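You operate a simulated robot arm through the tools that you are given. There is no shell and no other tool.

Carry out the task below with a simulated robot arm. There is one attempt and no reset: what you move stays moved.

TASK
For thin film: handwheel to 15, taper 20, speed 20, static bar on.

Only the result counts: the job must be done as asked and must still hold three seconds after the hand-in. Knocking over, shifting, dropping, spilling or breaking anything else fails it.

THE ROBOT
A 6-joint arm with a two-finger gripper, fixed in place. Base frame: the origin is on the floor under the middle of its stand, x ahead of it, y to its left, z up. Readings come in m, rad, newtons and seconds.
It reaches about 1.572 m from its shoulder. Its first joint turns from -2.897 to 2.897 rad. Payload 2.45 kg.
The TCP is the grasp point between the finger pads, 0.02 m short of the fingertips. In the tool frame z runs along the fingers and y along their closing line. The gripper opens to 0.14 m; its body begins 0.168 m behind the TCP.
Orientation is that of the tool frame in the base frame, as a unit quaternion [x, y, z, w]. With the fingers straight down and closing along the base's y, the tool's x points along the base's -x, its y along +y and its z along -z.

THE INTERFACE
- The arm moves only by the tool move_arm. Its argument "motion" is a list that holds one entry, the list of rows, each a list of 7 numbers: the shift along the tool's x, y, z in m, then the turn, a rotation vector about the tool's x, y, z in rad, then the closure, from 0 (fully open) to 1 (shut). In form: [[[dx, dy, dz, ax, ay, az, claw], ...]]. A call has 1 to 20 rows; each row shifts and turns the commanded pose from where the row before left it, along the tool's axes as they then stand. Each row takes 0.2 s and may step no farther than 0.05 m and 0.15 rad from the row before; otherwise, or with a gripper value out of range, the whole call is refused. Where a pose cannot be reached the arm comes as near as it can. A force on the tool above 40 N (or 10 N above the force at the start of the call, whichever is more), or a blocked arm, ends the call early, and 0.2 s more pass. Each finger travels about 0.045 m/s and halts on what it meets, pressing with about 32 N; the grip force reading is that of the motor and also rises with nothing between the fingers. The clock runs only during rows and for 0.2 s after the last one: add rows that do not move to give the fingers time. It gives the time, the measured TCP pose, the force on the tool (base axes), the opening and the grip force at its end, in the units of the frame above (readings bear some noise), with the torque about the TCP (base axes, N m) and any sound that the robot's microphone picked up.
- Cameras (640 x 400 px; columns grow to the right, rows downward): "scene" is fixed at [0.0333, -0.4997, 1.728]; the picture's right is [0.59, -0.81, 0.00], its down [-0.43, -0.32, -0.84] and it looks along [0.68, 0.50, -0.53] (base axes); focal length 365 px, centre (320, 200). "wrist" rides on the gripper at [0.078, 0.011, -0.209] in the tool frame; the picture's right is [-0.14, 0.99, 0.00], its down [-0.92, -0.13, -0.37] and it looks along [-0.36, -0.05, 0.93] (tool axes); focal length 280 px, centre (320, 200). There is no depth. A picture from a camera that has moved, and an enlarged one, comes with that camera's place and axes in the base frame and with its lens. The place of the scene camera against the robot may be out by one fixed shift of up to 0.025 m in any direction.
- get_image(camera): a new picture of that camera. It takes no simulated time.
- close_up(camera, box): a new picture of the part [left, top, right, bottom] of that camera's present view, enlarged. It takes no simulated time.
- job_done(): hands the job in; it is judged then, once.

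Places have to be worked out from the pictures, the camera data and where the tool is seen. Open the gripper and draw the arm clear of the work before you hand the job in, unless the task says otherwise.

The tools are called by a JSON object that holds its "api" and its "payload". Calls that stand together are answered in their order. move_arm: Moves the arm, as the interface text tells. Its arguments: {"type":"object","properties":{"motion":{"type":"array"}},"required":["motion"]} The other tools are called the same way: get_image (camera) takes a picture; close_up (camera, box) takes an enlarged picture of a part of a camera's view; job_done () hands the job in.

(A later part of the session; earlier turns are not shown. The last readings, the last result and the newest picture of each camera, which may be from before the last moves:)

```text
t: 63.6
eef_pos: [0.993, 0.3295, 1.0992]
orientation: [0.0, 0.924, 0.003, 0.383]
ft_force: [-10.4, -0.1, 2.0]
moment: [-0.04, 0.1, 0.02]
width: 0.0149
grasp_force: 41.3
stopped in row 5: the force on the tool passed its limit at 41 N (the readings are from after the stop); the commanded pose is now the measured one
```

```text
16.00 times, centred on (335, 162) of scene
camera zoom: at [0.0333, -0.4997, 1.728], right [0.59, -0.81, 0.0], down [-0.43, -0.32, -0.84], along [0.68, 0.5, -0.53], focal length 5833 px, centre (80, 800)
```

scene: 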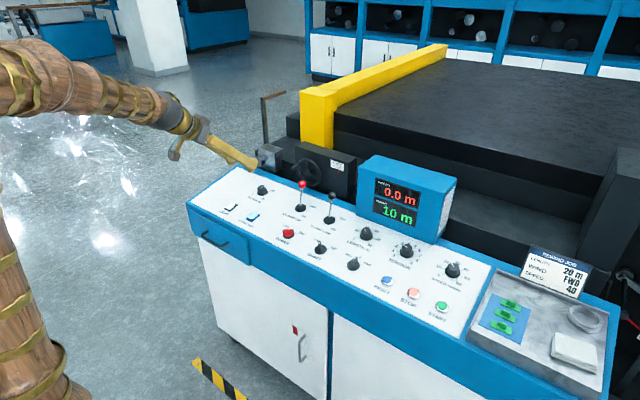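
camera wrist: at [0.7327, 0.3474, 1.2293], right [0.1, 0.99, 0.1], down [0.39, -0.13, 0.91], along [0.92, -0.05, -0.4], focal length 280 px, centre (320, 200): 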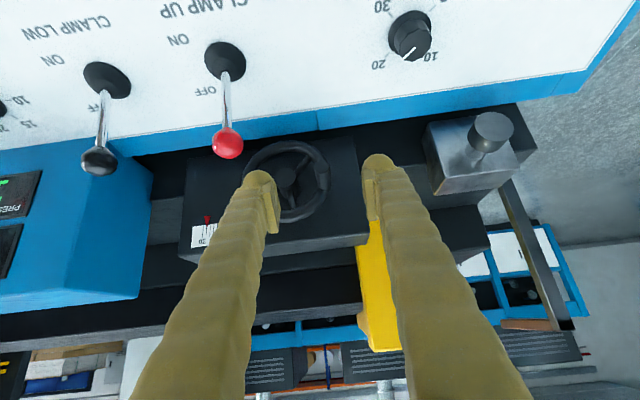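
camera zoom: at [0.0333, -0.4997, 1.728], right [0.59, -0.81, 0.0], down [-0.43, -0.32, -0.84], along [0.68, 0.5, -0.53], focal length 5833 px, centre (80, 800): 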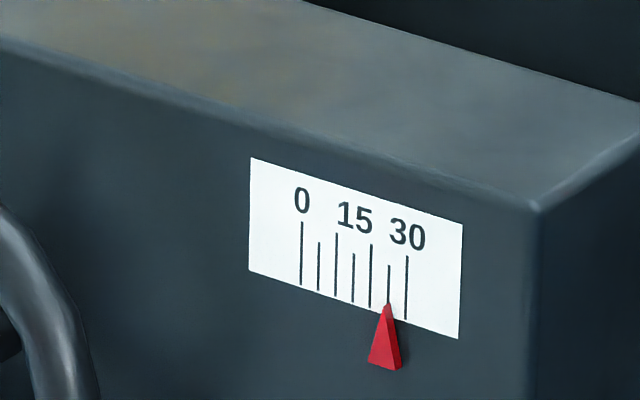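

Raising the handle moved the pointer right (≈23 → 24.5), about 12–13° per unit. So I need to turn the other way, roughly 115° from here, with the handle going down and round. First I'll bring it back 20° along the arc.

{"api": "move_arm", "payload": {"motion": [[[0.0026, 0.0031, 0.0026, 0, 0, 0, 1], [0.0028, 0.0028, 0.0028, 0, 0, 0, 1], [0.0029, 0.0024, 0.0029, 0, 0, 0, 1], [0.0031, 0.002, 0.0031, 0, 0, 0, 1], [0, 0, 0, 0, 0, 0, 1]]]}}

{"api": "close_up", "payload": {"camera": "scene", "box": [320, 150, 350, 175]}}

{"api": "close_up", "payload": {"camera": "wrist", "box": [240, 120, 400, 240]}}

```text
t: 64.8
eef_pos: [0.9939, 0.3401, 1.0821]
orientation: [-0.001, 0.924, 0.002, 0.383]
ft_force: [-6.9, -11.0, 0.7]
moment: [-0.31, -0.04, -0.05]
width: 0.0143
grasp_force: 40.5
```

```text
16.00 times, centred on (335, 162) of scene
camera zoom: at [0.0333, -0.4997, 1.728], right [0.59, -0.81, 0.0], down [-0.43, -0.32, -0.84], along [0.68, 0.5, -0.53], focal length 5833 px, centre (80, 800)
```

zoom: 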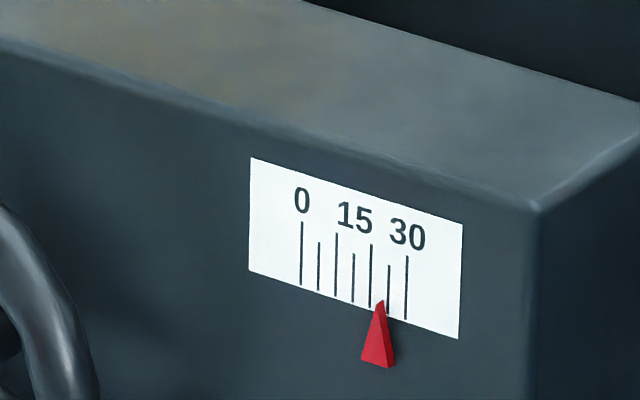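

```text
3.33 times, centred on (320, 180) of wrist
camera zoom: at [0.7901, 0.3499, 1.1751], right [0.09, 0.99, 0.1], down [0.39, -0.13, 0.91], along [0.92, -0.05, -0.4], focal length 935 px, centre (320, 267)
```

zoom: 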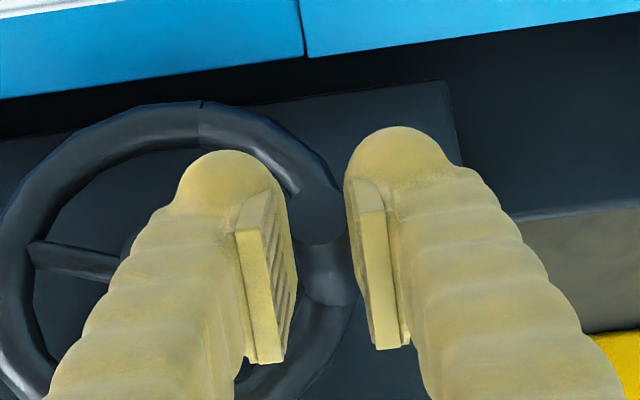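

The pointer is back at about 22.4, and the handle slipped ~4 mm within the pads, so the wheel has noticeable friction (≈12° per unit, hub ≈(0.2905, 1.058)). Pushing the handle down with closed fingertips will be steadier and keeps clear of the red lever. I'll release and back away along the tool axis.

{"api": "move_arm", "payload": {"motion": [[[0, 0, 0, 0, 0, 0, 0.55], [0, 0, 0, 0, 0, 0, 0.55], [0, 0, 0, 0, 0, 0, 0.55], [0, 0, -0.02, 0, 0, 0, 0.55], [0, 0, -0.03, 0, 0, 0, 0.55], [0, 0, -0.035, 0, 0, 0, 0.55], [0, 0, -0.035, 0, 0, 0, 1], [0, 0, 0, 0, 0.121, 0, 1], [0, 0, 0, 0, 0.121, 0, 1], [0, 0, 0, 0, 0.121, 0, 1], [0, 0, 0, 0, 0.121, 0, 1], [0, 0, 0, 0, 0.121, 0, 1], [0, 0, 0, 0, 0, 0, 1]]]}}

{"api": "get_image", "payload": {"camera": "wrist"}}

{"api": "close_up", "payload": {"camera": "scene", "box": [250, 130, 350, 200]}}

```text
t: 67.6
eef_pos: [0.909, 0.3409, 1.1679]
orientation: [-0.003, 0.996, 0.003, 0.09]
ft_force: [0.1, 0.2, 0.0]
moment: [0.0, 0.02, -0.01]
width: 0.0003
grasp_force: 29.7
```

```text
taken
camera wrist: at [0.7942, 0.349, 1.3595], right [0.13, 0.99, 0.03], down [0.84, -0.13, 0.53], along [0.53, -0.04, -0.85], focal length 280 px, centre (320, 200)
```

wrist: 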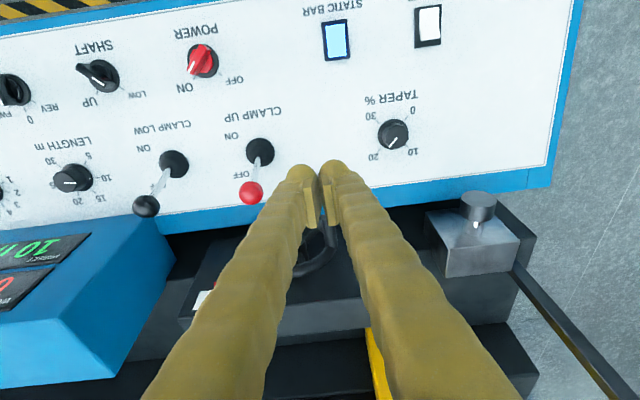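

```text
5.71 times, centred on (300, 165) of scene
camera zoom: at [0.0333, -0.4997, 1.728], right [0.59, -0.81, 0.0], down [-0.43, -0.32, -0.84], along [0.68, 0.5, -0.53], focal length 2083 px, centre (434, 400)
```

zoom: 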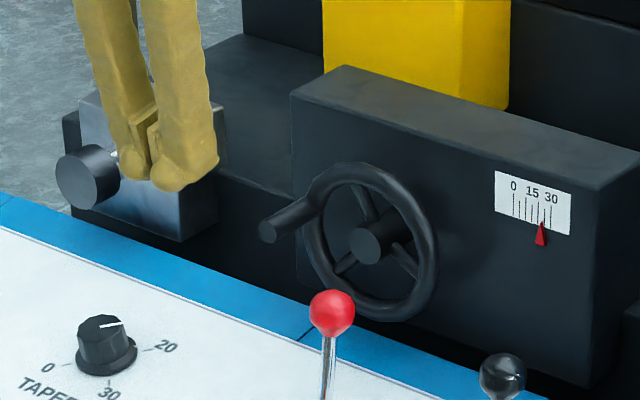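

Taper remains at 20. I'll bring the closed fingertips over the handle, about 1.5 cm above its top.

{"api": "move_arm", "payload": {"motion": [[[-0.0258, 0, 0.021, 0, 0, 0, 1], [-0.0258, 0, 0.021, 0, 0, 0, 1], [-0.0258, 0, 0.021, 0, 0, 0, 1], [0, 0, 0, 0, 0, 0, 1]]]}}

{"api": "close_up", "payload": {"camera": "wrist", "box": [240, 120, 400, 240]}}

{"api": "close_up", "payload": {"camera": "scene", "box": [250, 130, 350, 200]}}

```text
t: 68.6
eef_pos: [0.9961, 0.3405, 1.1219]
orientation: [-0.002, 0.996, 0.002, 0.091]
ft_force: [-1.1, 0.6, 0.9]
moment: [-0.04, -0.04, 0.0]
width: 0.0
grasp_force: 29.4
```

```text
3.33 times, centred on (320, 180) of wrist
camera zoom: at [0.8823, 0.3494, 1.3128], right [0.13, 0.99, 0.03], down [0.84, -0.13, 0.53], along [0.53, -0.04, -0.85], focal length 935 px, centre (320, 267)
```

zoom: 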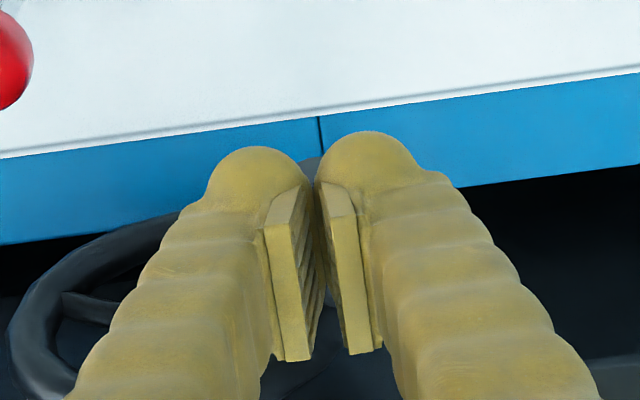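

```text
5.71 times, centred on (300, 165) of scene
camera zoom: at [0.0333, -0.4997, 1.728], right [0.59, -0.81, 0.0], down [-0.43, -0.32, -0.84], along [0.68, 0.5, -0.53], focal length 2083 px, centre (434, 400)
```

zoom: 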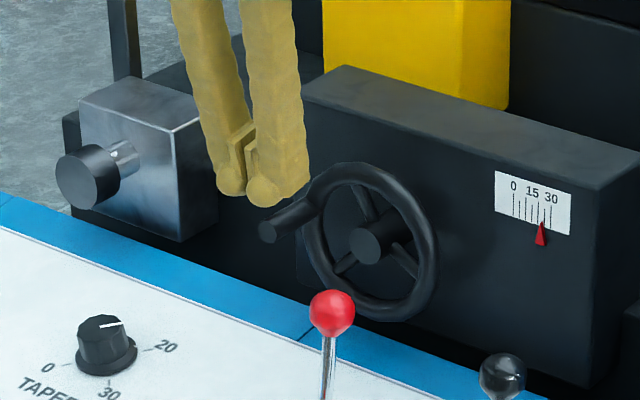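

Fingertips are over the handle, but the gap between the fingers is right above it, so I'll shift 1.1 cm in −y so one fingertip presses, then push straight down about 3.5 cm and check the pointer.

{"api": "move_arm", "payload": {"motion": [[[0, -0.0115, 0, 0, 0, 0, 1], [0.0011, 0, 0.0059, 0, 0, 0, 1], [0.0011, 0, 0.0059, 0, 0, 0, 1], [0.0011, 0, 0.0059, 0, 0, 0, 1], [0.0011, 0, 0.0059, 0, 0, 0, 1], [0.0011, 0, 0.0059, 0, 0, 0, 1], [0.0011, 0, 0.0059, 0, 0, 0, 1], [0, 0, 0, 0, 0, 0, 1]]]}}

{"api": "close_up", "payload": {"camera": "scene", "box": [250, 130, 350, 200]}}

{"api": "close_up", "payload": {"camera": "scene", "box": [320, 150, 350, 175]}}

```text
t: 70.4
eef_pos: [0.9957, 0.3295, 1.0827]
orientation: [-0.002, 0.996, 0.003, 0.091]
ft_force: [-0.6, 1.3, 0.0]
moment: [0.01, -0.02, 0.0]
width: 0.0001
grasp_force: 29.6
```

```text
5.71 times, centred on (300, 165) of scene
camera zoom: at [0.0333, -0.4997, 1.728], right [0.59, -0.81, 0.0], down [-0.43, -0.32, -0.84], along [0.68, 0.5, -0.53], focal length 2083 px, centre (434, 400)
```

zoom: 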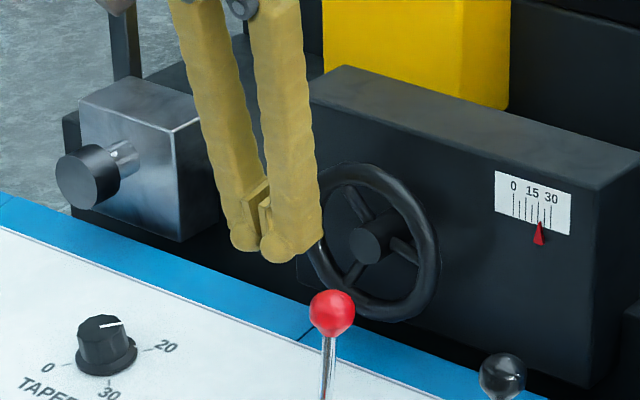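

```text
16.00 times, centred on (335, 162) of scene
camera zoom: at [0.0333, -0.4997, 1.728], right [0.59, -0.81, 0.0], down [-0.43, -0.32, -0.84], along [0.68, 0.5, -0.53], focal length 5833 px, centre (80, 800)
```

zoom: 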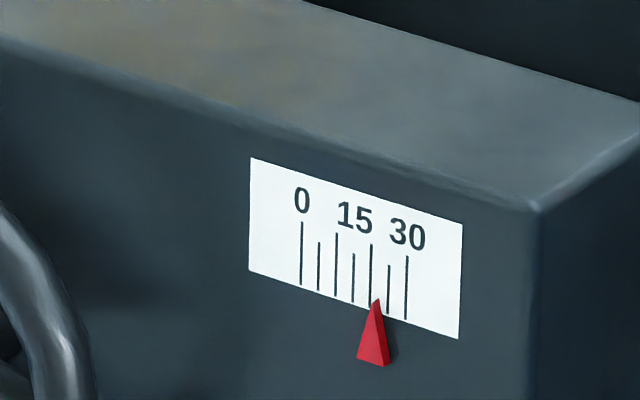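

It works with almost no load: pointer now about 21. I'll continue pushing straight down another 3 cm.

{"api": "move_arm", "payload": {"motion": [[[0.0009, 0, 0.0049, 0, 0, 0, 1], [0.0009, 0, 0.0049, 0, 0, 0, 1], [0.0009, 0, 0.0049, 0, 0, 0, 1], [0.0009, 0, 0.0049, 0, 0, 0, 1], [0.0009, 0, 0.0049, 0, 0, 0, 1], [0.0009, 0, 0.0049, 0, 0, 0, 1], [0, 0, 0, 0, 0, 0, 1]]]}}

{"api": "close_up", "payload": {"camera": "scene", "box": [250, 130, 350, 200]}}

{"api": "close_up", "payload": {"camera": "scene", "box": [320, 150, 350, 175]}}

{"api": "close_up", "payload": {"camera": "wrist", "box": [240, 120, 400, 240]}}

```text
t: 72.0
eef_pos: [0.9957, 0.3288, 1.0538]
orientation: [-0.001, 0.996, 0.002, 0.091]
ft_force: [-1.0, 0.2, 0.0]
moment: [0.01, 0.0, 0.01]
width: 0.0
grasp_force: 29.6
```

```text
5.71 times, centred on (300, 165) of scene
camera zoom: at [0.0333, -0.4997, 1.728], right [0.59, -0.81, 0.0], down [-0.43, -0.32, -0.84], along [0.68, 0.5, -0.53], focal length 2083 px, centre (434, 400)
```

zoom: 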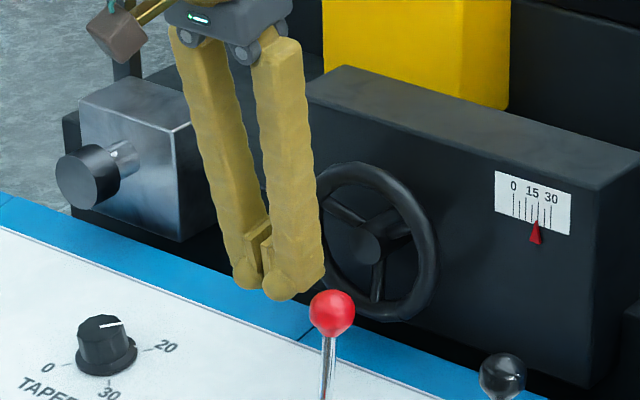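

```text
16.00 times, centred on (335, 162) of scene
camera zoom: at [0.0333, -0.4997, 1.728], right [0.59, -0.81, 0.0], down [-0.43, -0.32, -0.84], along [0.68, 0.5, -0.53], focal length 5833 px, centre (80, 800)
```

zoom: 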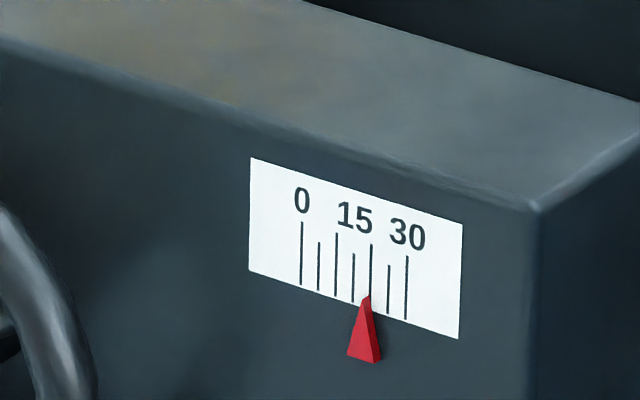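

```text
3.33 times, centred on (320, 180) of wrist
camera zoom: at [0.8819, 0.3389, 1.2449], right [0.13, 0.99, 0.03], down [0.84, -0.13, 0.53], along [0.53, -0.04, -0.85], focal length 935 px, centre (320, 267)
```

zoom: 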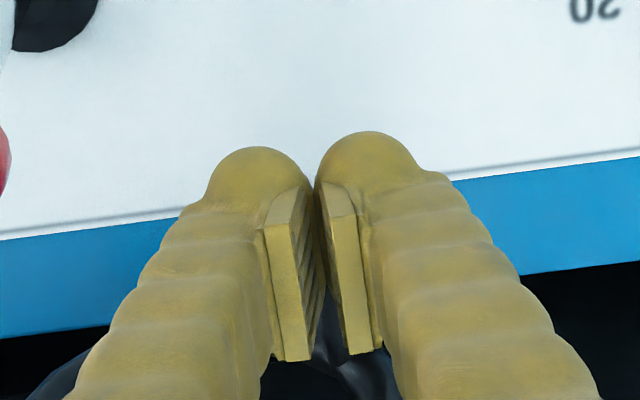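

The pointer reads around 18.7 from this oblique camera, but the scale is only about 3 cm long, so parallax matters. I'll lift off the handle and take a square-on look with the wrist camera before finishing.

{"api": "move_arm", "payload": {"motion": [[[0, 0, -0.04, 0, 0, 0, 1], [0, 0, -0.04, 0, 0, 0, 1], [0, 0, -0.04, 0, 0, 0, 1], [0.0352, -0.0273, -0.0149, 0, 0, 0, 0.5], [0.0352, -0.0273, -0.0149, 0, 0, 0, 0.5], [0.0352, -0.0273, -0.0149, 0, 0, 0, 0.5], [0.0352, -0.0273, -0.0149, 0, 0, 0, 0.5], [0.0352, -0.0273, -0.0149, 0, 0, 0, 0.5], [0.0352, -0.0273, -0.0149, 0, 0, 0, 0.5], [0, 0, 0, 0, -0.121, 0, 0.5], [0, 0, 0, 0, -0.121, 0, 0.5], [0, 0, 0, 0, -0.121, 0, 0.5], [0, 0, 0, 0, -0.121, 0, 0.5], [0, 0, 0, 0, -0.121, 0, 0.5], [0, 0, 0, 0, 0, 0, 0.5]]]}}

{"api": "get_image", "payload": {"camera": "wrist"}}

```text
t: 75.2
eef_pos: [0.7505, 0.1637, 1.2199]
orientation: [-0.001, 0.923, 0.003, 0.384]
ft_force: [-0.4, -1.0, 0.4]
moment: [0.01, 0.0, 0.01]
width: 0.07
grasp_force: 0.0
```

```text
taken
camera wrist: at [0.5479, 0.1728, 1.3125], right [0.09, 0.99, 0.1], down [0.39, -0.13, 0.91], along [0.92, -0.05, -0.4], focal length 280 px, centre (320, 200)
```

wrist: 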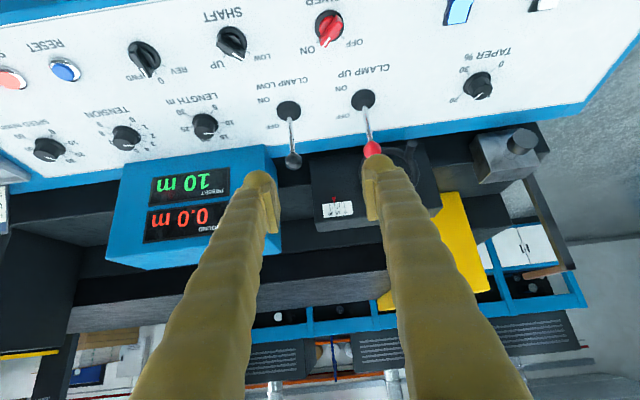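

The scale is now visible between the fingers nearly square-on; zooming in.

{"api": "close_up", "payload": {"camera": "wrist", "box": [317, 190, 357, 222]}}

{"api": "close_up", "payload": {"camera": "scene", "box": [250, 130, 350, 200]}}

{"api": "close_up", "payload": {"camera": "scene", "box": [320, 150, 350, 175]}}

```text
12.50 times, centred on (337, 206) of wrist
camera zoom: at [0.5479, 0.1728, 1.3125], right [0.09, 0.99, 0.1], down [0.39, -0.13, 0.91], along [0.92, -0.05, -0.4], focal length 3505 px, centre (108, 125)
```

zoom: 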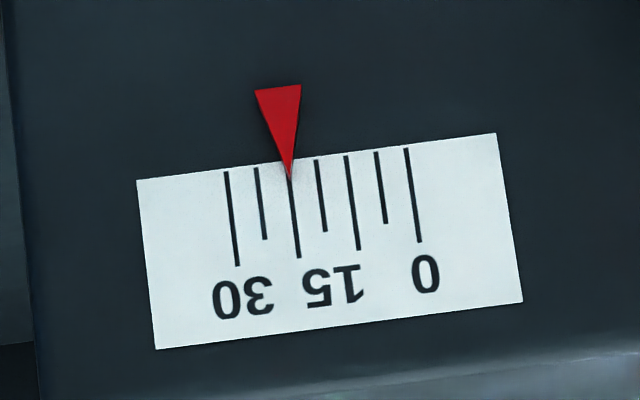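

```text
5.71 times, centred on (300, 165) of scene
camera zoom: at [0.0333, -0.4997, 1.728], right [0.59, -0.81, 0.0], down [-0.43, -0.32, -0.84], along [0.68, 0.5, -0.53], focal length 2083 px, centre (434, 400)
```

zoom: 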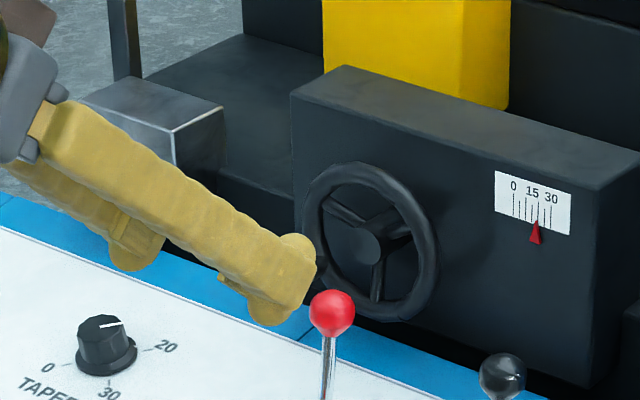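

```text
16.00 times, centred on (335, 162) of scene
camera zoom: at [0.0333, -0.4997, 1.728], right [0.59, -0.81, 0.0], down [-0.43, -0.32, -0.84], along [0.68, 0.5, -0.53], focal length 5833 px, centre (80, 800)
```

zoom: 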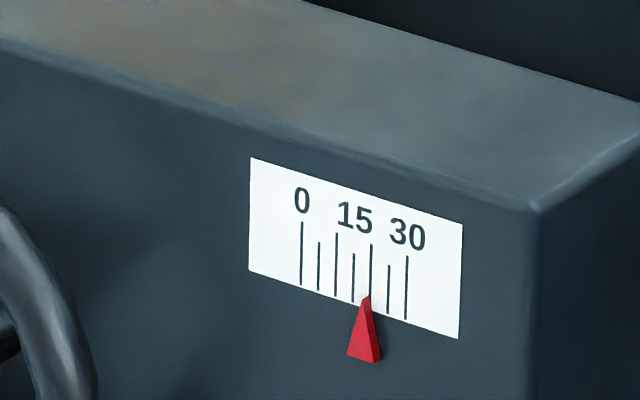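

Square-on, the pointer sits exactly on the 20 tick (the scene view reads about 1.3 low). So 5 units remain, with the handle going round the bottom. I'll come down on the handle's +y side and push it toward −y, staying clear of the lever. First I move above that spot.

{"api": "move_arm", "payload": {"motion": [[[0, 0, 0, 0, 0.121, 0, 1], [0, 0, 0, 0, 0.121, 0, 1], [0, 0, 0, 0, 0.121, 0, 1], [0, 0, 0, 0, 0.121, 0, 1], [0, 0, 0, 0, 0.121, 0, 1], [0, 0.0472, 0, 0, 0, 0, 1], [0, 0.0472, 0, 0, 0, 0, 1], [0, 0.0472, 0, 0, 0, 0, 1], [0, 0.0472, 0, 0, 0, 0, 1], [0, 0.0472, 0, 0, 0, 0, 1], [-0.0374, 0, 0.0237, 0, 0, 0, 1], [-0.0374, 0, 0.0237, 0, 0, 0, 1], [-0.0374, 0, 0.0237, 0, 0, 0, 1], [-0.0374, 0, 0.0237, 0, 0, 0, 1], [-0.0374, 0, 0.0237, 0, 0, 0, 1], [-0.0374, 0, 0.0237, 0, 0, 0, 1], [0, 0, 0, 0, 0, 0, 1]]]}}

{"api": "get_image", "payload": {"camera": "wrist"}}

{"api": "close_up", "payload": {"camera": "scene", "box": [250, 130, 350, 200]}}

```text
t: 78.8
eef_pos: [0.9946, 0.3991, 1.1226]
orientation: [-0.003, 0.996, 0.003, 0.09]
ft_force: [0.2, -0.7, 0.3]
moment: [0.0, 0.02, -0.01]
width: 0.0
grasp_force: 29.2
```

```text
taken
camera wrist: at [0.8815, 0.4091, 1.3133], right [0.13, 0.99, 0.03], down [0.84, -0.13, 0.53], along [0.53, -0.04, -0.85], focal length 280 px, centre (320, 200)
```

wrist: 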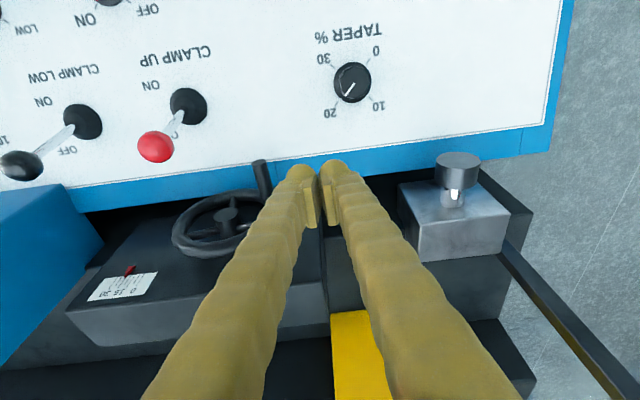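

```text
5.71 times, centred on (300, 165) of scene
camera zoom: at [0.0333, -0.4997, 1.728], right [0.59, -0.81, 0.0], down [-0.43, -0.32, -0.84], along [0.68, 0.5, -0.53], focal length 2083 px, centre (434, 400)
```

zoom: 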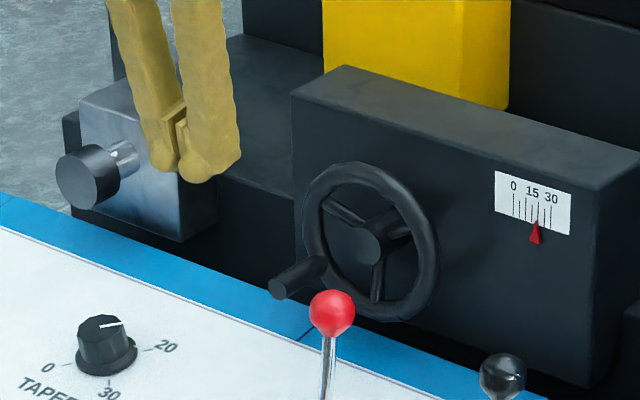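

The handle is now at about (y 0.333, z 1.031), at −32°. I'll lower the closed fingers on its +y side to just below handle level.

{"api": "move_arm", "payload": {"motion": [[[0.0041, 0, 0.0226, 0, 0, 0, 1], [0.0041, 0, 0.0226, 0, 0, 0, 1], [0.0041, 0, 0.0226, 0, 0, 0, 1], [0.0041, 0, 0.0226, 0, 0, 0, 1], [0.0041, 0, 0.0216, 0, 0, 0, 1], [0, 0, 0, 0, 0, 0, 1]]]}}

{"api": "get_image", "payload": {"camera": "wrist"}}

{"api": "close_up", "payload": {"camera": "scene", "box": [250, 130, 350, 200]}}

```text
t: 80.2
eef_pos: [0.9973, 0.4015, 1.0085]
orientation: [-0.001, 0.996, 0.003, 0.09]
ft_force: [0.9, -0.6, 0.3]
moment: [0.01, -0.01, -0.02]
width: 0.0001
grasp_force: 29.3
```

```text
taken
camera wrist: at [0.8826, 0.4107, 1.2002], right [0.13, 0.99, 0.03], down [0.84, -0.13, 0.53], along [0.53, -0.04, -0.85], focal length 280 px, centre (320, 200)
```

wrist: 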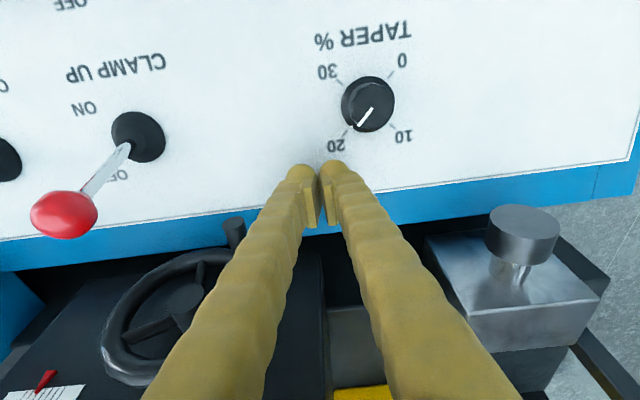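

```text
5.71 times, centred on (300, 165) of scene
camera zoom: at [0.0333, -0.4997, 1.728], right [0.59, -0.81, 0.0], down [-0.43, -0.32, -0.84], along [0.68, 0.5, -0.53], focal length 2083 px, centre (434, 400)
```

zoom: 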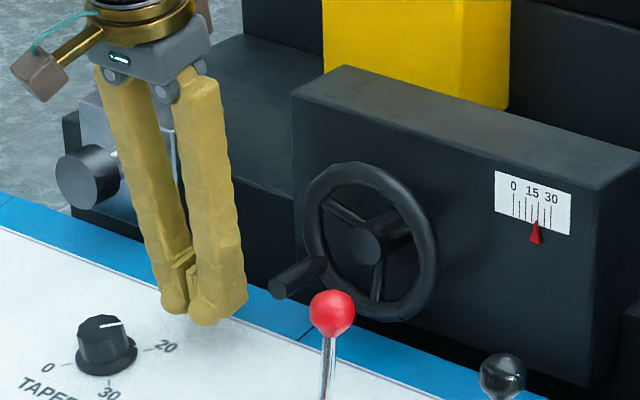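

Clear of everything and just left of the handle. I'll push in −y in 5 mm steps and watch the scale.

{"api": "move_arm", "payload": {"motion": [[[0, -0.006, 0, 0, 0, 0, 1], [0, -0.006, 0, 0, 0, 0, 1], [0, -0.006, 0, 0, 0, 0, 1], [0, -0.006, 0, 0, 0, 0, 1], [0, -0.005, 0, 0, 0, 0, 1], [0, -0.005, 0, 0, 0, 0, 1], [0, -0.005, 0, 0, 0, 0, 1], [0, -0.005, 0, 0, 0, 0, 1], [0, -0.005, 0, 0, 0, 0, 1], [0, 0, 0, 0, 0, 0, 1]]]}}

{"api": "close_up", "payload": {"camera": "scene", "box": [250, 130, 350, 200]}}

{"api": "close_up", "payload": {"camera": "scene", "box": [320, 150, 350, 175]}}

{"api": "get_image", "payload": {"camera": "wrist"}}

```text
t: 82.4
eef_pos: [0.9967, 0.3515, 1.0088]
orientation: [-0.002, 0.996, 0.003, 0.091]
ft_force: [-0.3, -0.4, 0.0]
moment: [0.0, 0.02, 0.01]
width: 0.0003
grasp_force: 29.7
```

```text
5.71 times, centred on (300, 165) of scene
camera zoom: at [0.0333, -0.4997, 1.728], right [0.59, -0.81, 0.0], down [-0.43, -0.32, -0.84], along [0.68, 0.5, -0.53], focal length 2083 px, centre (434, 400)
```

zoom: 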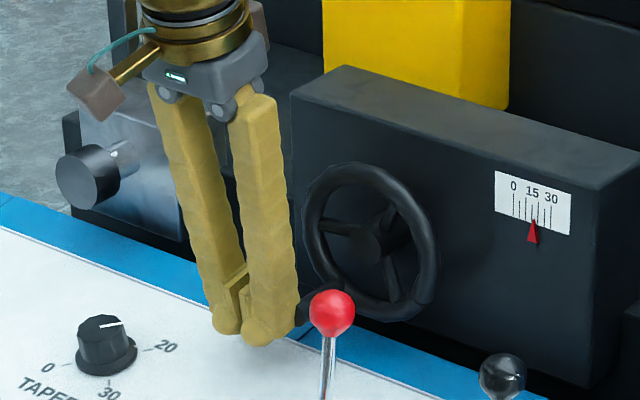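

```text
16.00 times, centred on (335, 162) of scene
camera zoom: at [0.0333, -0.4997, 1.728], right [0.59, -0.81, 0.0], down [-0.43, -0.32, -0.84], along [0.68, 0.5, -0.53], focal length 5833 px, centre (80, 800)
```

zoom: 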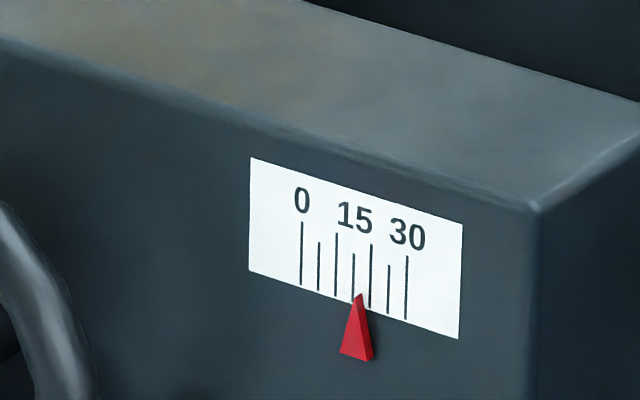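

```text
taken
camera wrist: at [0.8821, 0.3615, 1.2006], right [0.13, 0.99, 0.03], down [0.84, -0.13, 0.53], along [0.53, -0.04, -0.85], focal length 280 px, centre (320, 200)
```

wrist: 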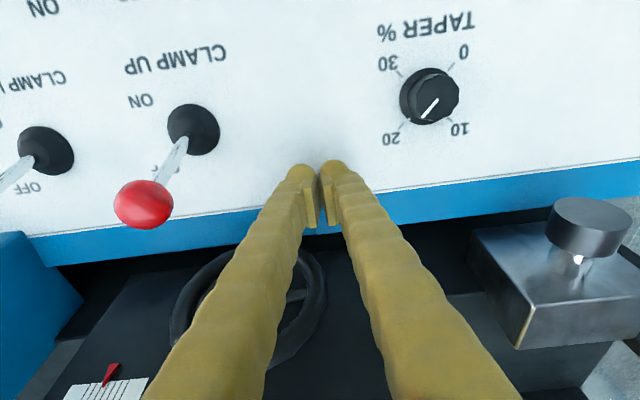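

Pointer now ≈18 true (scene tip at px 360). About 3 units remain; I'll push another 2.5 cm and recheck.

{"api": "move_arm", "payload": {"motion": [[[0, -0.005, 0, 0, 0, 0, 1], [0, -0.005, 0, 0, 0, 0, 1], [0, -0.005, 0, 0, 0, 0, 1], [0, -0.005, 0, 0, 0, 0, 1], [0, -0.004, 0, 0, 0, 0, 1], [0, 0, 0, 0, 0, 0, 1]]]}}

{"api": "close_up", "payload": {"camera": "scene", "box": [250, 130, 350, 200]}}

{"api": "close_up", "payload": {"camera": "scene", "box": [320, 150, 350, 175]}}

{"api": "get_image", "payload": {"camera": "wrist"}}

```text
t: 83.8
eef_pos: [0.9961, 0.3281, 1.0087]
orientation: [-0.002, 0.996, 0.003, 0.09]
ft_force: [-1.3, 0.8, 0.8]
moment: [0.0, 0.0, 0.0]
width: 0.0001
grasp_force: 29.1
```

```text
5.71 times, centred on (300, 165) of scene
camera zoom: at [0.0333, -0.4997, 1.728], right [0.59, -0.81, 0.0], down [-0.43, -0.32, -0.84], along [0.68, 0.5, -0.53], focal length 2083 px, centre (434, 400)
```

zoom: 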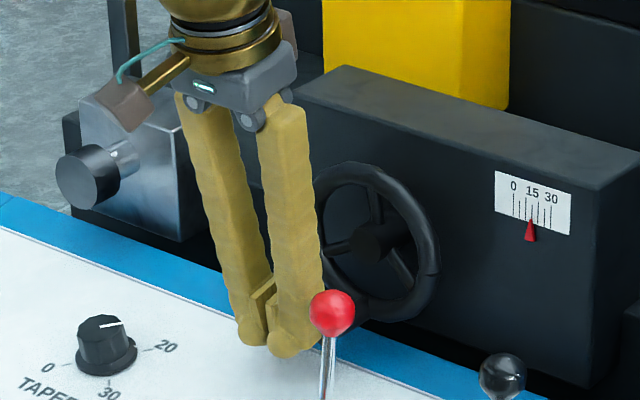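

```text
16.00 times, centred on (335, 162) of scene
camera zoom: at [0.0333, -0.4997, 1.728], right [0.59, -0.81, 0.0], down [-0.43, -0.32, -0.84], along [0.68, 0.5, -0.53], focal length 5833 px, centre (80, 800)
```

zoom: 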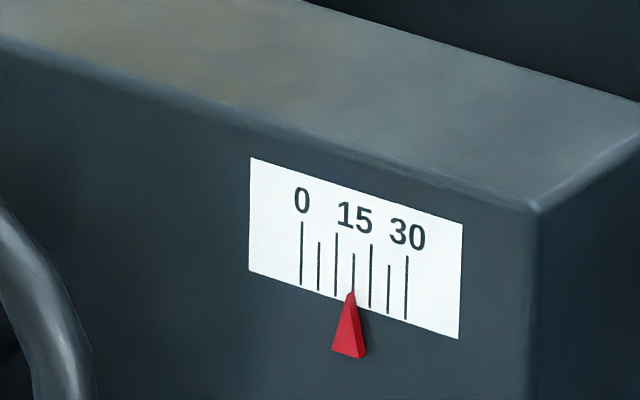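

```text
taken
camera wrist: at [0.882, 0.3376, 1.2001], right [0.13, 0.99, 0.03], down [0.84, -0.13, 0.53], along [0.53, -0.04, -0.85], focal length 280 px, centre (320, 200)
```

wrist: 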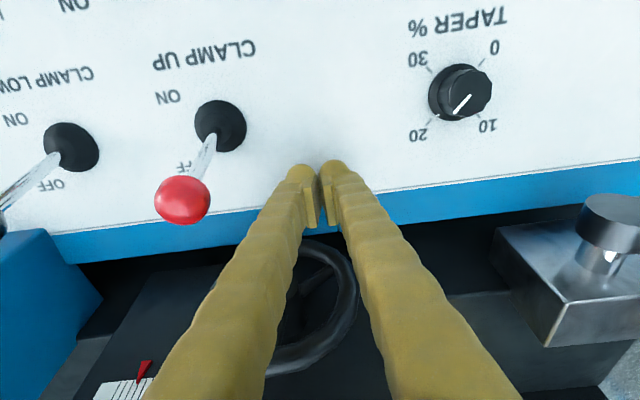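

Very close: scene tip at px ~351, target ~349.5 for a true 15. I'll take an even tighter zoom to refine before the last nudge.

{"api": "close_up", "payload": {"camera": "scene", "box": [329, 157, 343, 169]}}

{"api": "close_up", "payload": {"camera": "wrist", "box": [90, 350, 160, 400]}}

```text
16.00 times, centred on (336, 163) of scene
camera zoom: at [0.0333, -0.4997, 1.728], right [0.59, -0.81, 0.0], down [-0.43, -0.32, -0.84], along [0.68, 0.5, -0.53], focal length 5833 px, centre (64, 792)
```

zoom: 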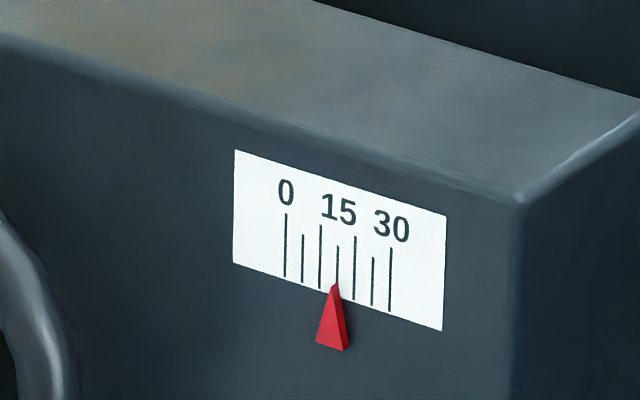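

```text
8.00 times, centred on (125, 375) of wrist
camera zoom: at [0.882, 0.3376, 1.2001], right [0.13, 0.99, 0.03], down [0.84, -0.13, 0.53], along [0.53, -0.04, -0.85], focal length 2243 px, centre (1880, -1200)
```

zoom: 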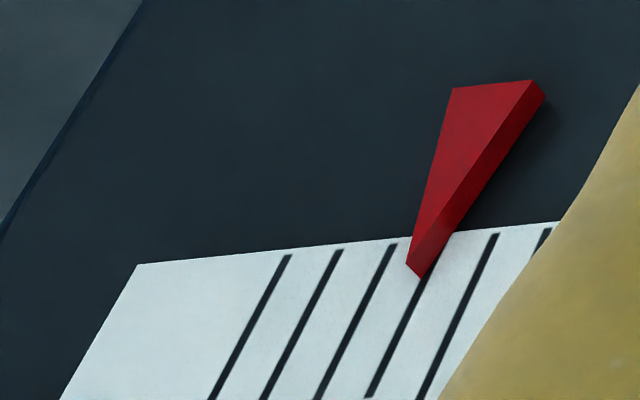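

Scene reads about 14.0 (≈15.3 true). I'll back away from the handle to take the square-on view again and confirm before nudging further.

{"api": "move_arm", "payload": {"motion": [[[0, 0.015, 0, 0, 0, 0, 1], [0, 0.015, 0, 0, 0, 0, 1], [0, 0, -0.04, 0, 0, 0, 1], [0, 0, -0.04, 0, 0, 0, 1], [0, 0, -0.04, 0, 0, 0, 1], [0.0416, 0, -0.0218, 0, 0, 0, 0.5], [0.0416, 0, -0.0218, 0, 0, 0, 0.5], [0.0416, 0, -0.0218, 0, 0, 0, 0.5], [0.0416, 0, -0.0218, 0, 0, 0, 0.5], [0.0416, 0, -0.0218, 0, 0, 0, 0.5], [0, -0.0475, 0, 0, 0, 0, 0.5], [0, -0.0475, 0, 0, 0, 0, 0.5], [0, -0.0475, 0, 0, 0, 0, 0.5], [0, -0.0475, 0, 0, 0, 0, 0.5], [0, 0, 0, 0, -0.121, 0, 0.5], [0, 0, 0, 0, -0.121, 0, 0.5], [0, 0, 0, 0, -0.121, 0, 0.5], [0, 0, 0, 0, -0.121, 0, 0.5], [0, 0, 0, 0, -0.121, 0, 0.5], [0, 0, 0, 0, 0, 0, 0.5]]]}}

{"api": "close_up", "payload": {"camera": "wrist", "box": [317, 190, 357, 222]}}

{"api": "close_up", "payload": {"camera": "scene", "box": [320, 150, 350, 175]}}

{"api": "close_up", "payload": {"camera": "scene", "box": [250, 130, 350, 200]}}

```text
t: 88.0
eef_pos: [0.7518, 0.1664, 1.1952]
orientation: [-0.001, 0.924, 0.003, 0.383]
ft_force: [-0.3, 0.3, 0.0]
moment: [0.02, -0.01, 0.01]
width: 0.07
grasp_force: 0.0
```

```text
12.50 times, centred on (337, 206) of wrist
camera zoom: at [0.5479, 0.1761, 1.2872], right [0.09, 0.99, 0.1], down [0.39, -0.13, 0.91], along [0.92, -0.04, -0.4], focal length 3505 px, centre (108, 125)
```

zoom: 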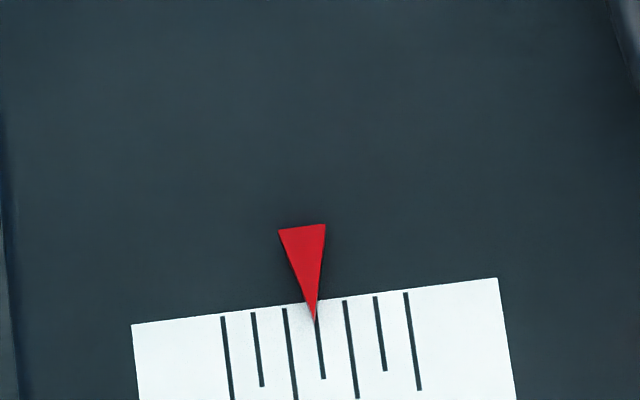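

```text
16.00 times, centred on (335, 162) of scene
camera zoom: at [0.0333, -0.4997, 1.728], right [0.59, -0.81, 0.0], down [-0.43, -0.32, -0.84], along [0.68, 0.5, -0.53], focal length 5833 px, centre (80, 800)
```

zoom: 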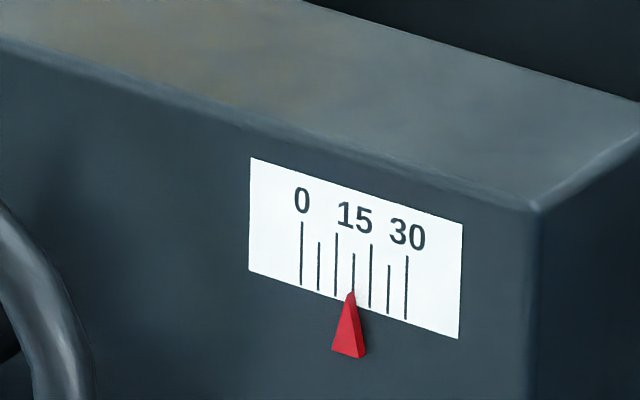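

```text
5.71 times, centred on (300, 165) of scene
camera zoom: at [0.0333, -0.4997, 1.728], right [0.59, -0.81, 0.0], down [-0.43, -0.32, -0.84], along [0.68, 0.5, -0.53], focal length 2083 px, centre (434, 400)
```

zoom: 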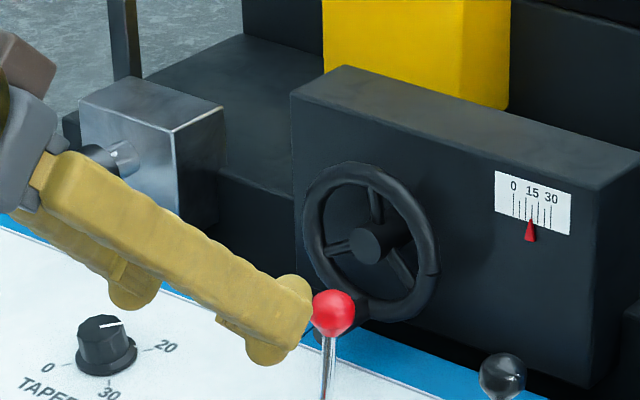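

Square-on the pointer tip is a touch left of the 15 tick (toward 20), roughly 15.4. I'll zoom tighter to measure.

{"api": "close_up", "payload": {"camera": "wrist", "box": [325, 205, 349, 220]}}

```text
16.00 times, centred on (337, 212) of wrist
camera zoom: at [0.5479, 0.1761, 1.2872], right [0.09, 0.99, 0.1], down [0.39, -0.13, 0.91], along [0.92, -0.04, -0.4], focal length 4486 px, centre (48, 0)
```

zoom: 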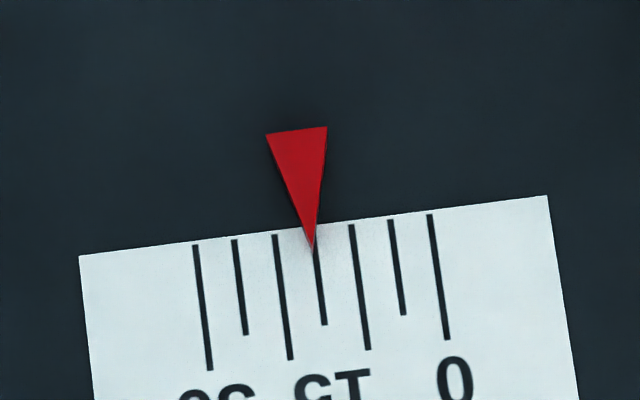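

Reading is about 15.3. I'll retrace the path back beside the handle (at +3 cm in y) and then nudge ~4 mm further.

{"api": "move_arm", "payload": {"motion": [[[0, 0, 0, 0, 0.121, 0, 1], [0, 0, 0, 0, 0.121, 0, 1], [0, 0, 0, 0, 0.121, 0, 1], [0, 0, 0, 0, 0.121, 0, 1], [0, 0, 0, 0, 0.121, 0, 1], [0, 0.0475, 0, 0, 0, 0, 1], [0, 0.0475, 0, 0, 0, 0, 1], [0, 0.0475, 0, 0, 0, 0, 1], [0, 0.0475, 0, 0, 0, 0, 1], [-0.0416, 0, 0.0218, 0, 0, 0, 1], [-0.0416, 0, 0.0218, 0, 0, 0, 1], [-0.0416, 0, 0.0218, 0, 0, 0, 1], [-0.0416, 0, 0.0218, 0, 0, 0, 1], [-0.0416, 0, 0.0218, 0, 0, 0, 1], [0, 0, 0.04, 0, 0, 0, 1], [0, 0, 0.04, 0, 0, 0, 1], [0, 0, 0.04, 0, 0, 0, 1], [0, 0, 0, 0, 0, 0, 1]]]}}

{"api": "close_up", "payload": {"camera": "scene", "box": [250, 130, 350, 200]}}

```text
t: 91.8
eef_pos: [0.9964, 0.3565, 1.0072]
orientation: [-0.002, 0.996, 0.003, 0.09]
ft_force: [0.6, 0.3, -0.5]
moment: [0.0, -0.01, 0.0]
width: 0.0002
grasp_force: 29.9
```

```text
5.71 times, centred on (300, 165) of scene
camera zoom: at [0.0333, -0.4997, 1.728], right [0.59, -0.81, 0.0], down [-0.43, -0.32, -0.84], along [0.68, 0.5, -0.53], focal length 2083 px, centre (434, 400)
```

zoom: 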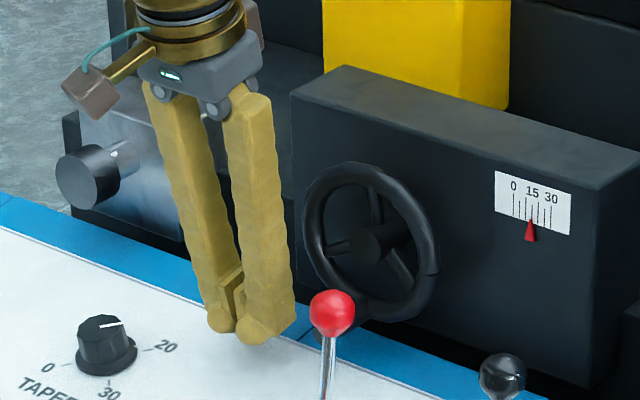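

I'm beside the handle at y = 0.3565 with no contact. Pushing to y ≈ 0.324 for the last fraction of a unit.

{"api": "move_arm", "payload": {"motion": [[[0, -0.006, 0, 0, 0, 0, 1], [0, -0.006, 0, 0, 0, 0, 1], [0, -0.006, 0, 0, 0, 0, 1], [0, -0.006, 0, 0, 0, 0, 1], [0, -0.003, 0, 0, 0, 0, 1], [0, -0.003, 0, 0, 0, 0, 1], [0, -0.0025, 0, 0, 0, 0, 1], [0, 0, 0, 0, 0, 0, 1]]]}}

{"api": "close_up", "payload": {"camera": "scene", "box": [320, 150, 350, 175]}}

{"api": "close_up", "payload": {"camera": "scene", "box": [250, 130, 350, 200]}}

```text
t: 93.6
eef_pos: [0.9962, 0.3258, 1.0089]
orientation: [-0.002, 0.996, 0.004, 0.09]
ft_force: [-0.4, -0.3, 0.5]
moment: [0.0, -0.02, -0.02]
width: 0.0002
grasp_force: 29.6
```

```text
16.00 times, centred on (335, 162) of scene
camera zoom: at [0.0333, -0.4997, 1.728], right [0.59, -0.81, 0.0], down [-0.43, -0.32, -0.84], along [0.68, 0.5, -0.53], focal length 5833 px, centre (80, 800)
```

zoom: 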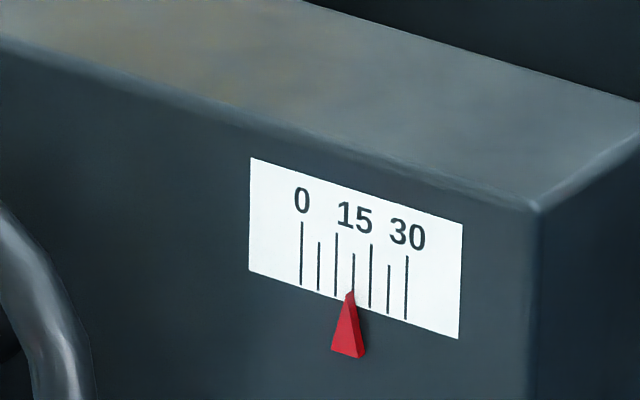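

```text
5.71 times, centred on (300, 165) of scene
camera zoom: at [0.0333, -0.4997, 1.728], right [0.59, -0.81, 0.0], down [-0.43, -0.32, -0.84], along [0.68, 0.5, -0.53], focal length 2083 px, centre (434, 400)
```

zoom: 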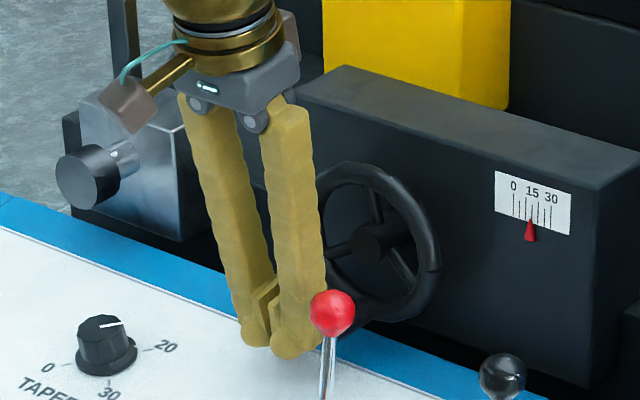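

Pointer moved slightly (measured y 0.3258). I'll push 2 mm more.

{"api": "move_arm", "payload": {"motion": [[[0, -0.0012, 0, 0, 0, 0, 1], [0, -0.0012, 0, 0, 0, 0, 1], [0, 0, 0, 0, 0, 0, 1]]]}}

{"api": "close_up", "payload": {"camera": "scene", "box": [320, 150, 350, 175]}}

```text
t: 94.4
eef_pos: [0.9956, 0.3232, 1.0085]
orientation: [-0.002, 0.996, 0.002, 0.091]
ft_force: [-1.3, -0.4, 0.8]
moment: [0.01, 0.0, -0.01]
width: 0.0
grasp_force: 29.0
```

```text
16.00 times, centred on (335, 162) of scene
camera zoom: at [0.0333, -0.4997, 1.728], right [0.59, -0.81, 0.0], down [-0.43, -0.32, -0.84], along [0.68, 0.5, -0.53], focal length 5833 px, centre (80, 800)
```

zoom: 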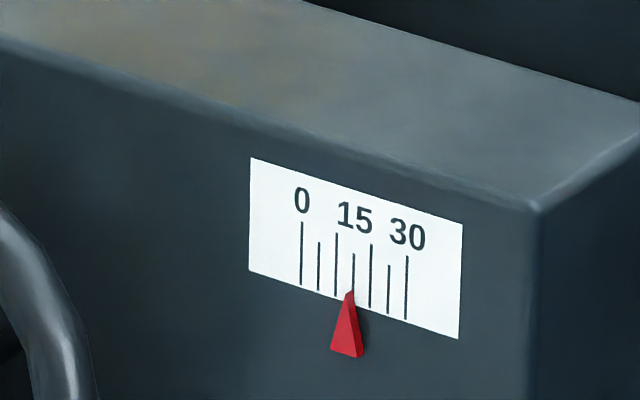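

That should be 15.0. I'll back away from the handle and verify square-on again.

{"api": "move_arm", "payload": {"motion": [[[0, 0.015, 0, 0, 0, 0, 1], [0, 0.018, 0, 0, 0, 0, 1], [0, 0, -0.04, 0, 0, 0, 1], [0, 0, -0.04, 0, 0, 0, 1], [0, 0, -0.04, 0, 0, 0, 1], [0.0416, 0, -0.0218, 0, 0, 0, 0.5], [0.0416, 0, -0.0218, 0, 0, 0, 0.5], [0.0416, 0, -0.0218, 0, 0, 0, 0.5], [0.0416, 0, -0.0218, 0, 0, 0, 0.5], [0.0416, 0, -0.0218, 0, 0, 0, 0.5], [0, -0.0475, 0, 0, 0, 0, 0.5], [0, -0.0475, 0, 0, 0, 0, 0.5], [0, -0.0475, 0, 0, 0, 0, 0.5], [0, -0.0475, 0, 0, 0, 0, 0.5], [0, 0, 0, 0, -0.121, 0, 0.5], [0, 0, 0, 0, -0.121, 0, 0.5], [0, 0, 0, 0, -0.121, 0, 0.5], [0, 0, 0, 0, -0.121, 0, 0.5], [0, 0, 0, 0, -0.121, 0, 0.5], [0, 0, 0, 0, 0, 0, 0.5]]]}}

{"api": "close_up", "payload": {"camera": "wrist", "box": [325, 205, 349, 220]}}

{"api": "get_image", "payload": {"camera": "wrist"}}

{"api": "get_image", "payload": {"camera": "scene"}}

```text
t: 98.6
eef_pos: [0.7517, 0.1633, 1.1947]
orientation: [0.0, 0.923, 0.003, 0.384]
ft_force: [0.1, 0.7, -0.9]
moment: [0.01, 0.0, 0.0]
width: 0.07
grasp_force: 0.1
```

```text
16.00 times, centred on (337, 212) of wrist
camera zoom: at [0.5484, 0.1735, 1.2872], right [0.09, 0.99, 0.1], down [0.39, -0.13, 0.91], along [0.92, -0.04, -0.4], focal length 4486 px, centre (48, 0)
```

zoom: 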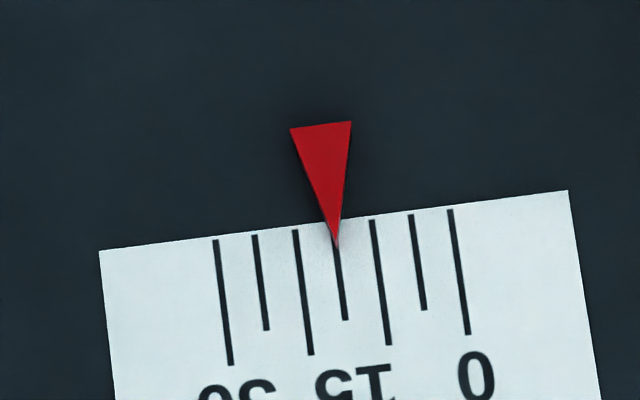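

```text
taken
camera wrist: at [0.5484, 0.1735, 1.2872], right [0.09, 0.99, 0.1], down [0.39, -0.13, 0.91], along [0.92, -0.04, -0.4], focal length 280 px, centre (320, 200)
```

wrist: 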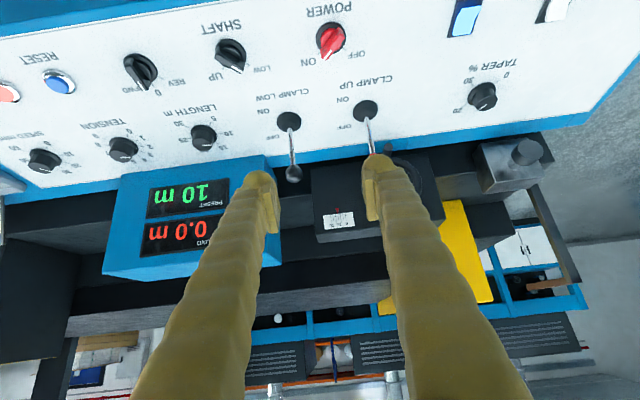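

```text
taken
```

scene: 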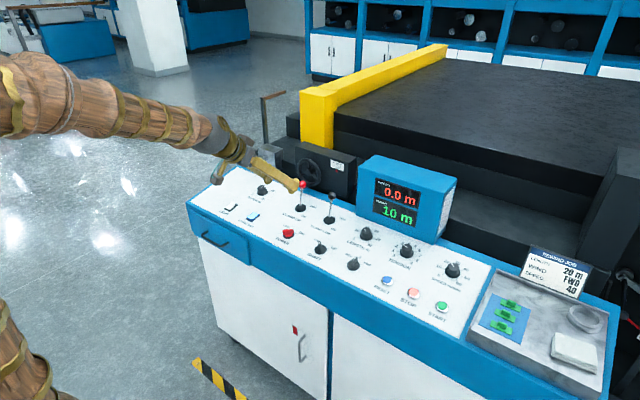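

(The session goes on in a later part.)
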